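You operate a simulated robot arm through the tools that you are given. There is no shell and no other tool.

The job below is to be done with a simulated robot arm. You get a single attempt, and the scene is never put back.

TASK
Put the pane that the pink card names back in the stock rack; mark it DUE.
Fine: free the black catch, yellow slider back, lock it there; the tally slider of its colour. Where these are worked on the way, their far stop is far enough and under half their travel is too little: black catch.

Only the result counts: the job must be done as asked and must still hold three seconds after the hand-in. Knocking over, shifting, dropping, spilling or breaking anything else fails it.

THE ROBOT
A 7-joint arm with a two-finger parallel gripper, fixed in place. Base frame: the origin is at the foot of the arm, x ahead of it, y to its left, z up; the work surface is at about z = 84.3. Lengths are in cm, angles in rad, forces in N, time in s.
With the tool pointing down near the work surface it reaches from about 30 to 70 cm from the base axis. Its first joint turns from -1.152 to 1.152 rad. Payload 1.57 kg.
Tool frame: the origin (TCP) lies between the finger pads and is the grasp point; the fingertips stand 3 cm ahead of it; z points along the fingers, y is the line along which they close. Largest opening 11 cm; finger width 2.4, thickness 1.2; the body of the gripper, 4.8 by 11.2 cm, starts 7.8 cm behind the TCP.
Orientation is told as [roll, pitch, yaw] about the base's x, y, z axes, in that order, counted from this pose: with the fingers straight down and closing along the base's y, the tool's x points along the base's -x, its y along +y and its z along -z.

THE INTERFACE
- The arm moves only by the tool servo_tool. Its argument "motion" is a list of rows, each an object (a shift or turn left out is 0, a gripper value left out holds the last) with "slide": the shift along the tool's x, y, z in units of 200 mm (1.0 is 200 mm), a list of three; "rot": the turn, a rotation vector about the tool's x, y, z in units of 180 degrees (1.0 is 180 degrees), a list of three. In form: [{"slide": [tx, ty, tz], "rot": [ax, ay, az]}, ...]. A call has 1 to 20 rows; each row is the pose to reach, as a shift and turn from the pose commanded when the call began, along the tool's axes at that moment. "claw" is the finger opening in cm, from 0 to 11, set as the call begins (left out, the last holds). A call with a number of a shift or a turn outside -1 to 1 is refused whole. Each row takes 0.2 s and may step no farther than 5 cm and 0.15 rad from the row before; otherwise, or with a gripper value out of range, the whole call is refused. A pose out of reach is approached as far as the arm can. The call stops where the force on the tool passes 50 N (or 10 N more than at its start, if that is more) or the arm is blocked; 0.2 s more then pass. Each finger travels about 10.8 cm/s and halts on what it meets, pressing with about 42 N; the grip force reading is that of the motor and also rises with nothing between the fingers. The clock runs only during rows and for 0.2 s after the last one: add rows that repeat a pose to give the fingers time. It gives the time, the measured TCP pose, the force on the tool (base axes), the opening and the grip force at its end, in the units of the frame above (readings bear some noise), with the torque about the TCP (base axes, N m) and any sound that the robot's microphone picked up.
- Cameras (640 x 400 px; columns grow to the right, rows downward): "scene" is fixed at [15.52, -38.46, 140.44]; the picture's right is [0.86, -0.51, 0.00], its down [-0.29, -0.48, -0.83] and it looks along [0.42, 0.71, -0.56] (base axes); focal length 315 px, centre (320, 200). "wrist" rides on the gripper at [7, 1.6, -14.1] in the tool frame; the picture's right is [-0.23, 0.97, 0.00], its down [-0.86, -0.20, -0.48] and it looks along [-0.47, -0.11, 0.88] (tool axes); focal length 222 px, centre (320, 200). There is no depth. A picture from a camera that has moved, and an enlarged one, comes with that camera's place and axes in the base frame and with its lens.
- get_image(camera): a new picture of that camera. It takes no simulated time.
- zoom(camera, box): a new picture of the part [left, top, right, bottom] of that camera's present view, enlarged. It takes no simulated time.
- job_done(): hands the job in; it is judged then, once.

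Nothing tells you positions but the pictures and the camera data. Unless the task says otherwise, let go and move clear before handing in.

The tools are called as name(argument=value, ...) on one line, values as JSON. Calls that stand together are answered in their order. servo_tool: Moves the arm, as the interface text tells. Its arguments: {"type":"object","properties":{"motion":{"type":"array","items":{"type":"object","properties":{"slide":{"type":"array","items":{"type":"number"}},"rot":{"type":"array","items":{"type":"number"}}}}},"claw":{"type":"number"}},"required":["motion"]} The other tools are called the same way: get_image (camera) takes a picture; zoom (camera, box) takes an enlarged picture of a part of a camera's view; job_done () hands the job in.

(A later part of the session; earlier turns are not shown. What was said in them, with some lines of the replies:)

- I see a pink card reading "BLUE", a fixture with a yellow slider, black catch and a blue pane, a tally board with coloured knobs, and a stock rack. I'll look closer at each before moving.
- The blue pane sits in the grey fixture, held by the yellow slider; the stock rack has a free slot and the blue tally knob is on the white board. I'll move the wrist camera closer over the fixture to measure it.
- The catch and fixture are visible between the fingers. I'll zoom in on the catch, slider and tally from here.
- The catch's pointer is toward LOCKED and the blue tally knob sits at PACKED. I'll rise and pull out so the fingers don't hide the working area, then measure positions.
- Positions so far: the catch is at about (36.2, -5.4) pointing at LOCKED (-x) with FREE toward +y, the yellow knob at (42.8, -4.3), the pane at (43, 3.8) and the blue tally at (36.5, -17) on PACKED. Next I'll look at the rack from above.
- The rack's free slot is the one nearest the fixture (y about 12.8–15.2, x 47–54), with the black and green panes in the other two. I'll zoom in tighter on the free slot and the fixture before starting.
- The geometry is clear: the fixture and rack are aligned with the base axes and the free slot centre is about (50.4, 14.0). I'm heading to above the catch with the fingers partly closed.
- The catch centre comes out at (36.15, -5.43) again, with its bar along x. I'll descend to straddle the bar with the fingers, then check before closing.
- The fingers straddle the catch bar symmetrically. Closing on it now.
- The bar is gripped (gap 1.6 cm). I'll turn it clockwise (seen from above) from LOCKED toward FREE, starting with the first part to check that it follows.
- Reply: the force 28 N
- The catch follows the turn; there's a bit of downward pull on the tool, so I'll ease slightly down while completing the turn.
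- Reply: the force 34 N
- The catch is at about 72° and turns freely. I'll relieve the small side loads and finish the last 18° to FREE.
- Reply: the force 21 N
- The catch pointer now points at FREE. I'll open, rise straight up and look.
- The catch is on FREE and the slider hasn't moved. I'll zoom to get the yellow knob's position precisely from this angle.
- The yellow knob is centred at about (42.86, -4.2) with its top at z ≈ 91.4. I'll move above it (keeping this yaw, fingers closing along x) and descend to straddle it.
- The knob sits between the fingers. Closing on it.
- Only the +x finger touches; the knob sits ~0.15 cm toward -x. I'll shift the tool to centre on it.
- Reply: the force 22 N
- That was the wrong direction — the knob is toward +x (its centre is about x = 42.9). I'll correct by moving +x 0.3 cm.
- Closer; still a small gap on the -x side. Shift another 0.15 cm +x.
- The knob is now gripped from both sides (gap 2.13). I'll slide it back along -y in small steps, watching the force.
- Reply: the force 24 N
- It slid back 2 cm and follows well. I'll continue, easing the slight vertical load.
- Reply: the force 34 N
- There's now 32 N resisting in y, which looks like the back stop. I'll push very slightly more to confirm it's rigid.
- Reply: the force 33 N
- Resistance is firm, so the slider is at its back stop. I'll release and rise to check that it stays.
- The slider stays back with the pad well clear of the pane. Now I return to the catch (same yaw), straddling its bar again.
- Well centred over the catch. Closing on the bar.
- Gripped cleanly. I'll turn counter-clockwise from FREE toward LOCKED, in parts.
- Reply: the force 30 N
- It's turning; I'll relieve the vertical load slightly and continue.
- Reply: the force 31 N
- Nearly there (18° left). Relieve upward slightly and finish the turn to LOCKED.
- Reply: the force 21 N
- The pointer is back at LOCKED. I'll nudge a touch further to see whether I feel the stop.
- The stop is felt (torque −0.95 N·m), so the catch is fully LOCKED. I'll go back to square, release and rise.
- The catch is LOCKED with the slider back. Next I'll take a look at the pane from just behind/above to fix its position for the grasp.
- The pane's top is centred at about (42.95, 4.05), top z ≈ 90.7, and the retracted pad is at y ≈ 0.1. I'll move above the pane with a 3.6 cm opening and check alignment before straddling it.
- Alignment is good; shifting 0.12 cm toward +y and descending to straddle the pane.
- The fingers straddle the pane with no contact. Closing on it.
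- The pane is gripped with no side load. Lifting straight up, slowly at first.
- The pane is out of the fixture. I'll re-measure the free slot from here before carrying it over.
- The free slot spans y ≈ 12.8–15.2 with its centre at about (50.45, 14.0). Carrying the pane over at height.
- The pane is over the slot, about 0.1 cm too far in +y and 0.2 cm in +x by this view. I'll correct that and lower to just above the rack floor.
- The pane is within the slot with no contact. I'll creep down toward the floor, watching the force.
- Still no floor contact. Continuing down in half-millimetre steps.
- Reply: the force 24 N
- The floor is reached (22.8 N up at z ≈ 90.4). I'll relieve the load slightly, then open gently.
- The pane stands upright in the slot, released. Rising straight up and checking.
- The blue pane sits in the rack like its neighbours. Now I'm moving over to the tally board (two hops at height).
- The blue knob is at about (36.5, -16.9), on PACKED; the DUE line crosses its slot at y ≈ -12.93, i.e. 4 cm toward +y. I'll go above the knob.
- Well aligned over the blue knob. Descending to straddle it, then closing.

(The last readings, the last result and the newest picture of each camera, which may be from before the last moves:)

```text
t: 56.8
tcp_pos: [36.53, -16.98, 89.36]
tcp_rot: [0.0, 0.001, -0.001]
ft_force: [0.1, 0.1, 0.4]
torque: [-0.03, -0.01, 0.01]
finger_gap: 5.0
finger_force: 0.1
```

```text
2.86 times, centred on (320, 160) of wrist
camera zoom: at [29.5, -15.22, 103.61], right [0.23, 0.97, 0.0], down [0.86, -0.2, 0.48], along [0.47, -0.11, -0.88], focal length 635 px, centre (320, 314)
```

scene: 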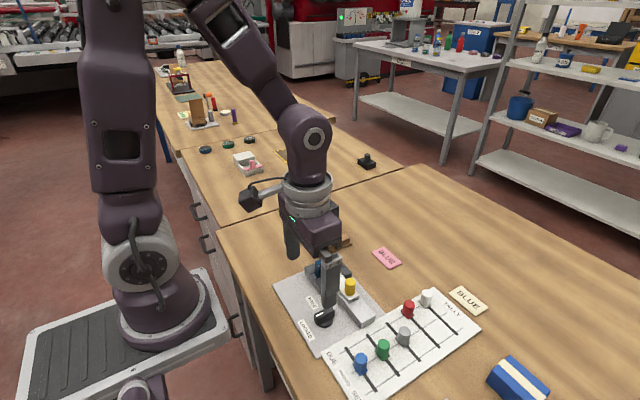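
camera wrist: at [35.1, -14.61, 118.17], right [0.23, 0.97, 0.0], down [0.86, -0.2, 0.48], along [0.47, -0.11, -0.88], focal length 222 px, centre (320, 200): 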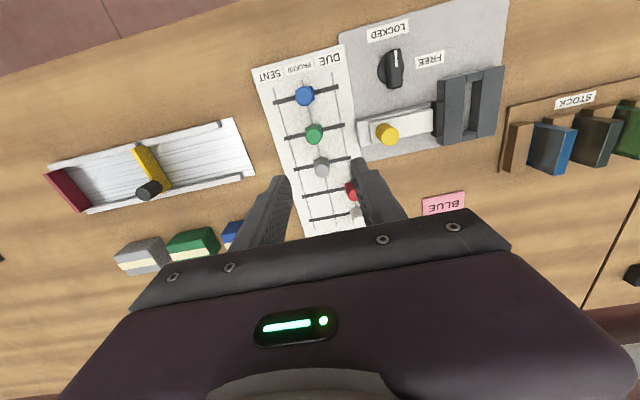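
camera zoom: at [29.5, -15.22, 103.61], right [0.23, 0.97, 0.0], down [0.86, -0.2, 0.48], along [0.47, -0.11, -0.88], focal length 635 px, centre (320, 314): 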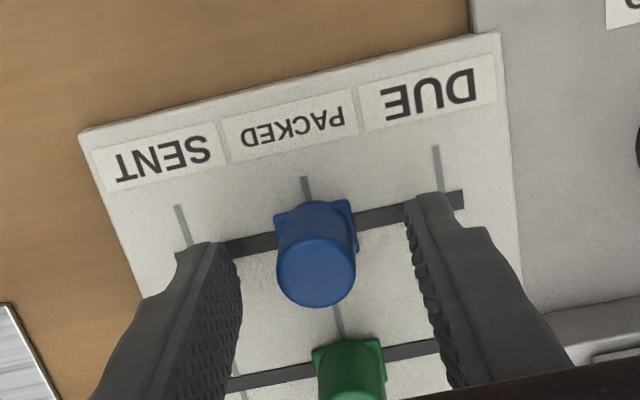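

Straddling the knob; nudging 0.1 cm toward the base and closing on it.

servo_tool(claw=1.2, motion=[{"slide": [0.005, 0, 0]}, {"slide": [0.005, 0, 0]}, {"slide": [0.005, 0, 0]}, {"slide": [0.005, 0, 0]}])

zoom(camera="wrist", box=[230, 90, 410, 230])

```text
t: 57.8
tcp_pos: [36.43, -16.83, 89.38]
tcp_rot: [0.002, 0.0, 0.0]
ft_force: [3.2, -1.7, -5.3]
torque: [0.28, -0.13, 0.0]
finger_gap: 2.1
finger_force: 34.4
```

```text
2.86 times, centred on (320, 160) of wrist
camera zoom: at [29.46, -15.24, 103.61], right [0.23, 0.97, 0.0], down [0.85, -0.2, 0.48], along [0.47, -0.11, -0.88], focal length 635 px, centre (320, 314)
```

zoom: 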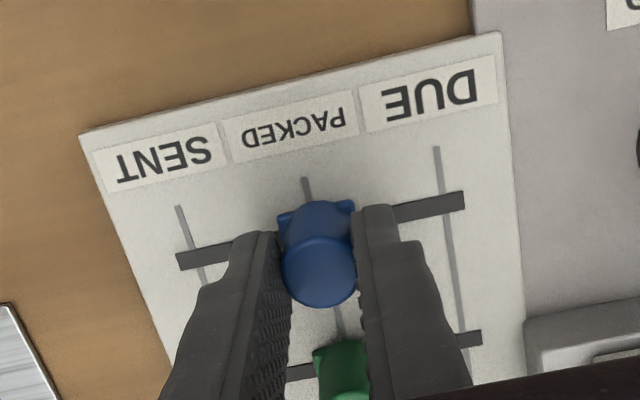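

Gripped (gap 2.1). Sliding it toward DUE (+y), 2 cm first.

servo_tool(claw=1.2, motion=[{"slide": [0, 0.02, 0]}, {"slide": [0, 0.04, 0]}, {"slide": [0, 0.06, 0]}, {"slide": [0, 0.08, 0]}, {"slide": [0, 0.1, 0]}, {"slide": [0, 0.1, 0]}])

zoom(camera="wrist", box=[230, 90, 410, 230])

```text
t: 59.2
tcp_pos: [36.42, -14.81, 89.4]
tcp_rot: [0.0, -0.002, 0.001]
ft_force: [8.9, 0.6, 10.3]
torque: [0.3, -0.41, -0.02]
finger_gap: 2.06
finger_force: 34.2
```

```text
2.86 times, centred on (320, 160) of wrist
camera zoom: at [29.43, -13.15, 103.59], right [0.23, 0.97, 0.0], down [0.85, -0.2, 0.48], along [0.47, -0.11, -0.88], focal length 635 px, centre (320, 314)
```

zoom: 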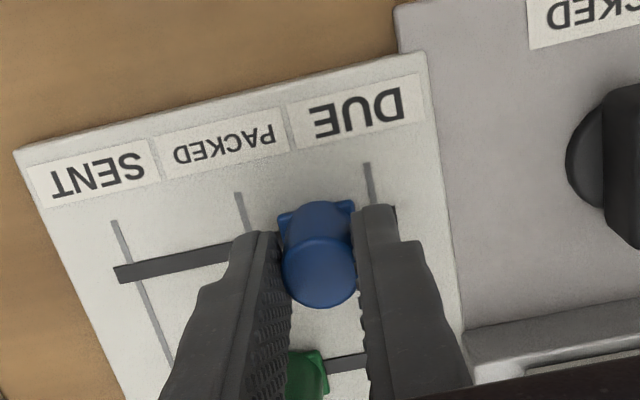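

It follows smoothly. Moving the remaining 2 cm to the DUE line.

servo_tool(claw=1.2, motion=[{"slide": [0, 0.02, -0.0005]}, {"slide": [0, 0.04, -0.001]}, {"slide": [0, 0.06, -0.001]}, {"slide": [0, 0.08, -0.001]}, {"slide": [0, 0.1, -0.001]}, {"slide": [0, 0.1, -0.001]}])

zoom(camera="wrist", box=[230, 90, 410, 230])

zoom(camera="scene", box=[310, 290, 430, 390])

```text
t: 60.6
tcp_pos: [36.35, -12.99, 89.3]
tcp_rot: [-0.003, -0.001, -0.003]
ft_force: [16.2, -11.7, 10.4]
torque: [-0.06, -0.49, -0.02]
finger_gap: 2.06
finger_force: 33.9
```

```text
2.86 times, centred on (320, 160) of wrist
camera zoom: at [29.41, -11.24, 103.56], right [0.23, 0.97, 0.0], down [0.85, -0.2, 0.48], along [0.47, -0.11, -0.88], focal length 635 px, centre (320, 314)
```

zoom: 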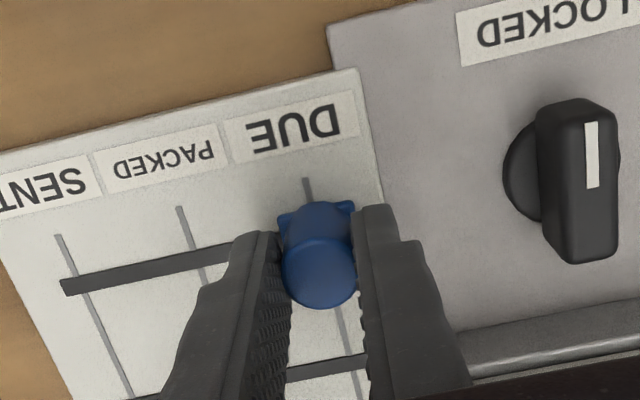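

```text
4.00 times, centred on (370, 340) of scene
camera zoom: at [15.54, -38.48, 140.43], right [0.86, -0.51, 0.0], down [-0.29, -0.48, -0.83], along [0.42, 0.71, -0.56], focal length 1260 px, centre (120, -360)
```

zoom: 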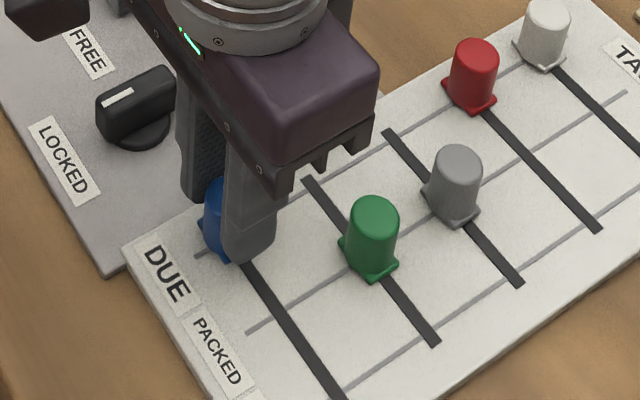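

The DUE line now runs through the blue slider exactly as PACKED did before, and slight resistance suggests its stop. Releasing and rising.

servo_tool(claw=4.0, motion=[{"slide": [0, 0, 0]}, {"slide": [0, 0, 0]}, {"slide": [0, 0, -0.05]}, {"slide": [0, 0, -0.2]}, {"slide": [0, 0, -0.4]}, {"slide": [0, 0, -0.6]}, {"slide": [0, 0, -0.6]}])

get_image(camera="wrist")

zoom(camera="wrist", box=[200, 90, 420, 230])

zoom(camera="scene", box=[260, 190, 480, 400])

```text
t: 62.2
tcp_pos: [36.39, -12.85, 101.44]
tcp_rot: [-0.002, -0.001, -0.001]
ft_force: [-0.4, 0.0, -0.5]
torque: [0.0, -0.03, 0.01]
finger_gap: 4.04
finger_force: 0.0
```

```text
taken
camera wrist: at [29.44, -11.2, 115.59], right [0.23, 0.97, 0.0], down [0.86, -0.2, 0.48], along [0.47, -0.11, -0.88], focal length 222 px, centre (320, 200)
```

wrist: 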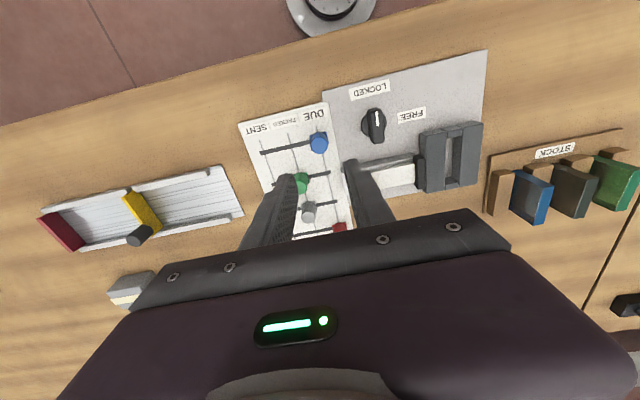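

```text
2.86 times, centred on (310, 160) of wrist
camera zoom: at [29.44, -11.2, 115.59], right [0.23, 0.97, 0.0], down [0.86, -0.2, 0.48], along [0.47, -0.11, -0.88], focal length 635 px, centre (349, 314)
```

zoom: 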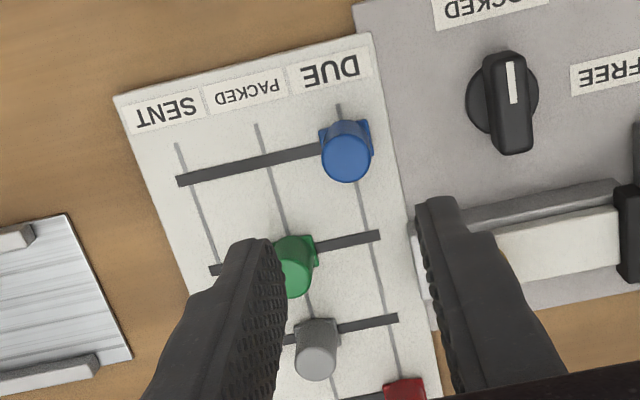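

```text
1.90 times, centred on (370, 295) of scene
camera zoom: at [15.52, -38.46, 140.44], right [0.86, -0.51, 0.0], down [-0.29, -0.48, -0.83], along [0.42, 0.71, -0.56], focal length 600 px, centre (225, 19)
```

zoom: 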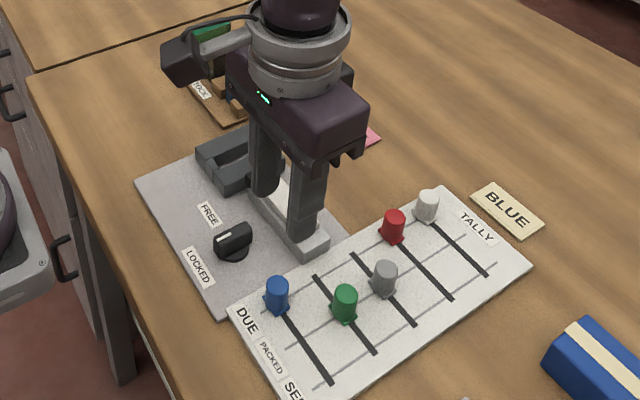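

The blue tally is on DUE. I'll raise the arm clear to the starting height and do a final check of the slider, catch, pane and tally.

servo_tool(claw=6.0, motion=[{"slide": [-0.06, 0.1, -0.18]}, {"slide": [-0.12, 0.2, -0.36]}, {"slide": [-0.18, 0.3, -0.54]}, {"slide": [-0.24, 0.4, -0.72]}, {"slide": [-0.3, 0.5, -0.9]}, {"slide": [-0.3, 0.5, -0.9]}])

get_image(camera="scene")

zoom(camera="scene", box=[260, 190, 480, 400])

zoom(camera="wrist", box=[180, 0, 480, 180])

zoom(camera="scene", box=[285, 190, 385, 270])

zoom(camera="scene", box=[285, 260, 385, 340])

```text
t: 63.6
tcp_pos: [42.61, -2.94, 119.37]
tcp_rot: [-0.002, 0.001, 0.0]
ft_force: [0.6, -0.8, 1.0]
torque: [0.0, -0.02, -0.03]
finger_gap: 5.99
finger_force: 0.0
```

```text
taken
```

scene: 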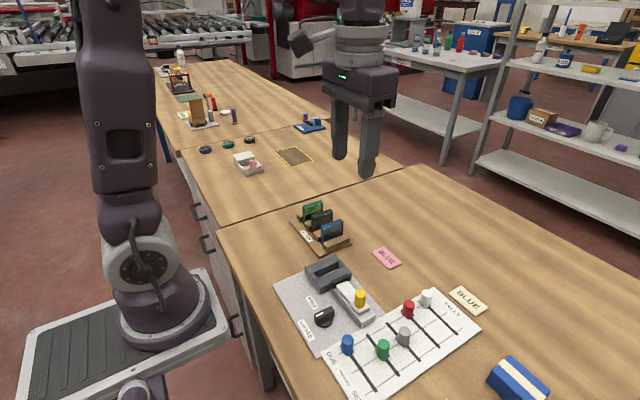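

```text
1.90 times, centred on (370, 295) of scene
camera zoom: at [15.52, -38.45, 140.44], right [0.86, -0.51, 0.0], down [-0.29, -0.48, -0.83], along [0.42, 0.71, -0.56], focal length 600 px, centre (225, 19)
```

zoom: 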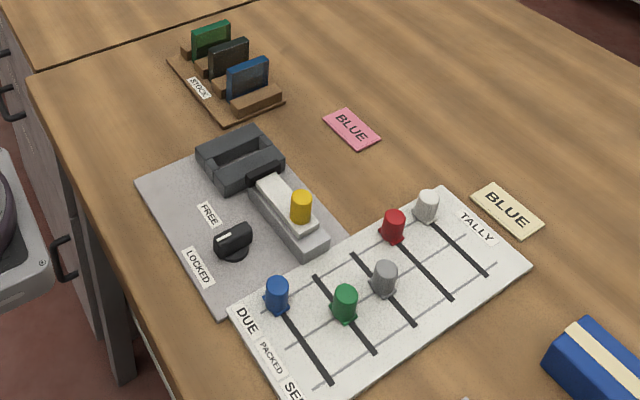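

```text
2.13 times, centred on (330, 90) of wrist
camera zoom: at [35.65, -1.26, 133.65], right [0.23, 0.97, 0.0], down [0.86, -0.2, 0.48], along [0.47, -0.11, -0.88], focal length 474 px, centre (299, 435)
```

zoom: 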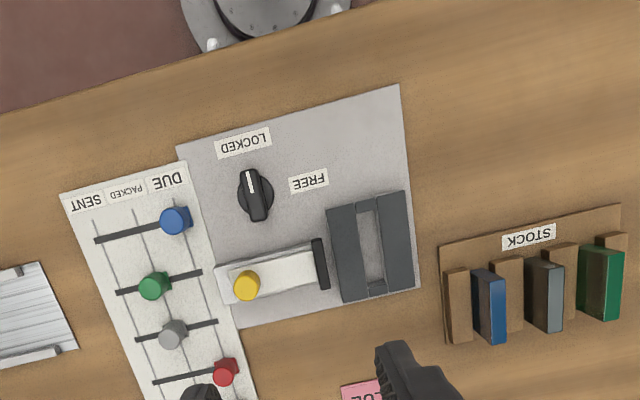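

```text
5.00 times, centred on (335, 230) of scene
camera zoom: at [15.52, -38.45, 140.44], right [0.86, -0.51, 0.0], down [-0.29, -0.48, -0.83], along [0.42, 0.71, -0.56], focal length 1576 px, centre (245, 50)
```

zoom: 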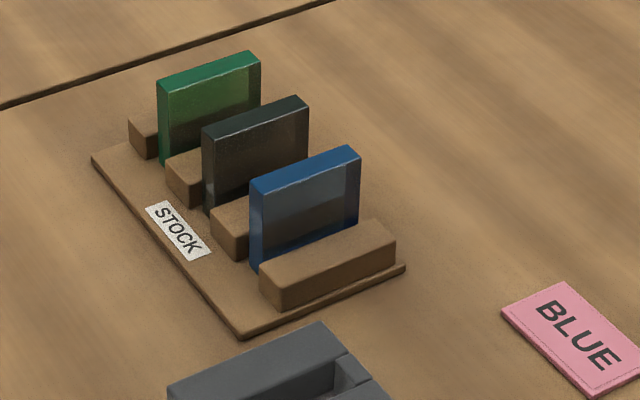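

```text
5.00 times, centred on (335, 300) of scene
camera zoom: at [15.52, -38.45, 140.44], right [0.86, -0.51, 0.0], down [-0.29, -0.48, -0.83], along [0.42, 0.71, -0.56], focal length 1576 px, centre (245, -300)
```

zoom: 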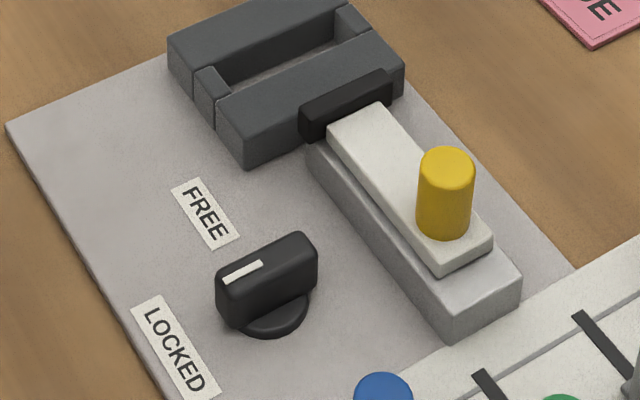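

Everything checks out: the blue pane stands in its rack slot, the yellow slider is back with the black catch on LOCKED, the blue tally is on DUE and nothing else has moved. The arm is clear, so I'm handing in.

job_done()

```text
The job is handed in.
```

The job is handed in: the blue pane named on the pink card is back in the stock rack, and its blue tally slider is on DUE.

- **Catch and slider:** I turned the black catch to FREE, slid the yellow slider back to its stop, and turned the catch back to LOCKED until it hit its stop.
- **Pane:** it stands upright in the slot that was free, next to the black and green panes. The rack floor pushed back as I set it down, so it is seated.
- **Tally:** the blue slider moved from PACKED to DUE, centred on the DUE line. The other tally sliders were not touched.

In the final pictures nothing else had moved, and the arm was open and clear when I handed in. The result has not come back to me.
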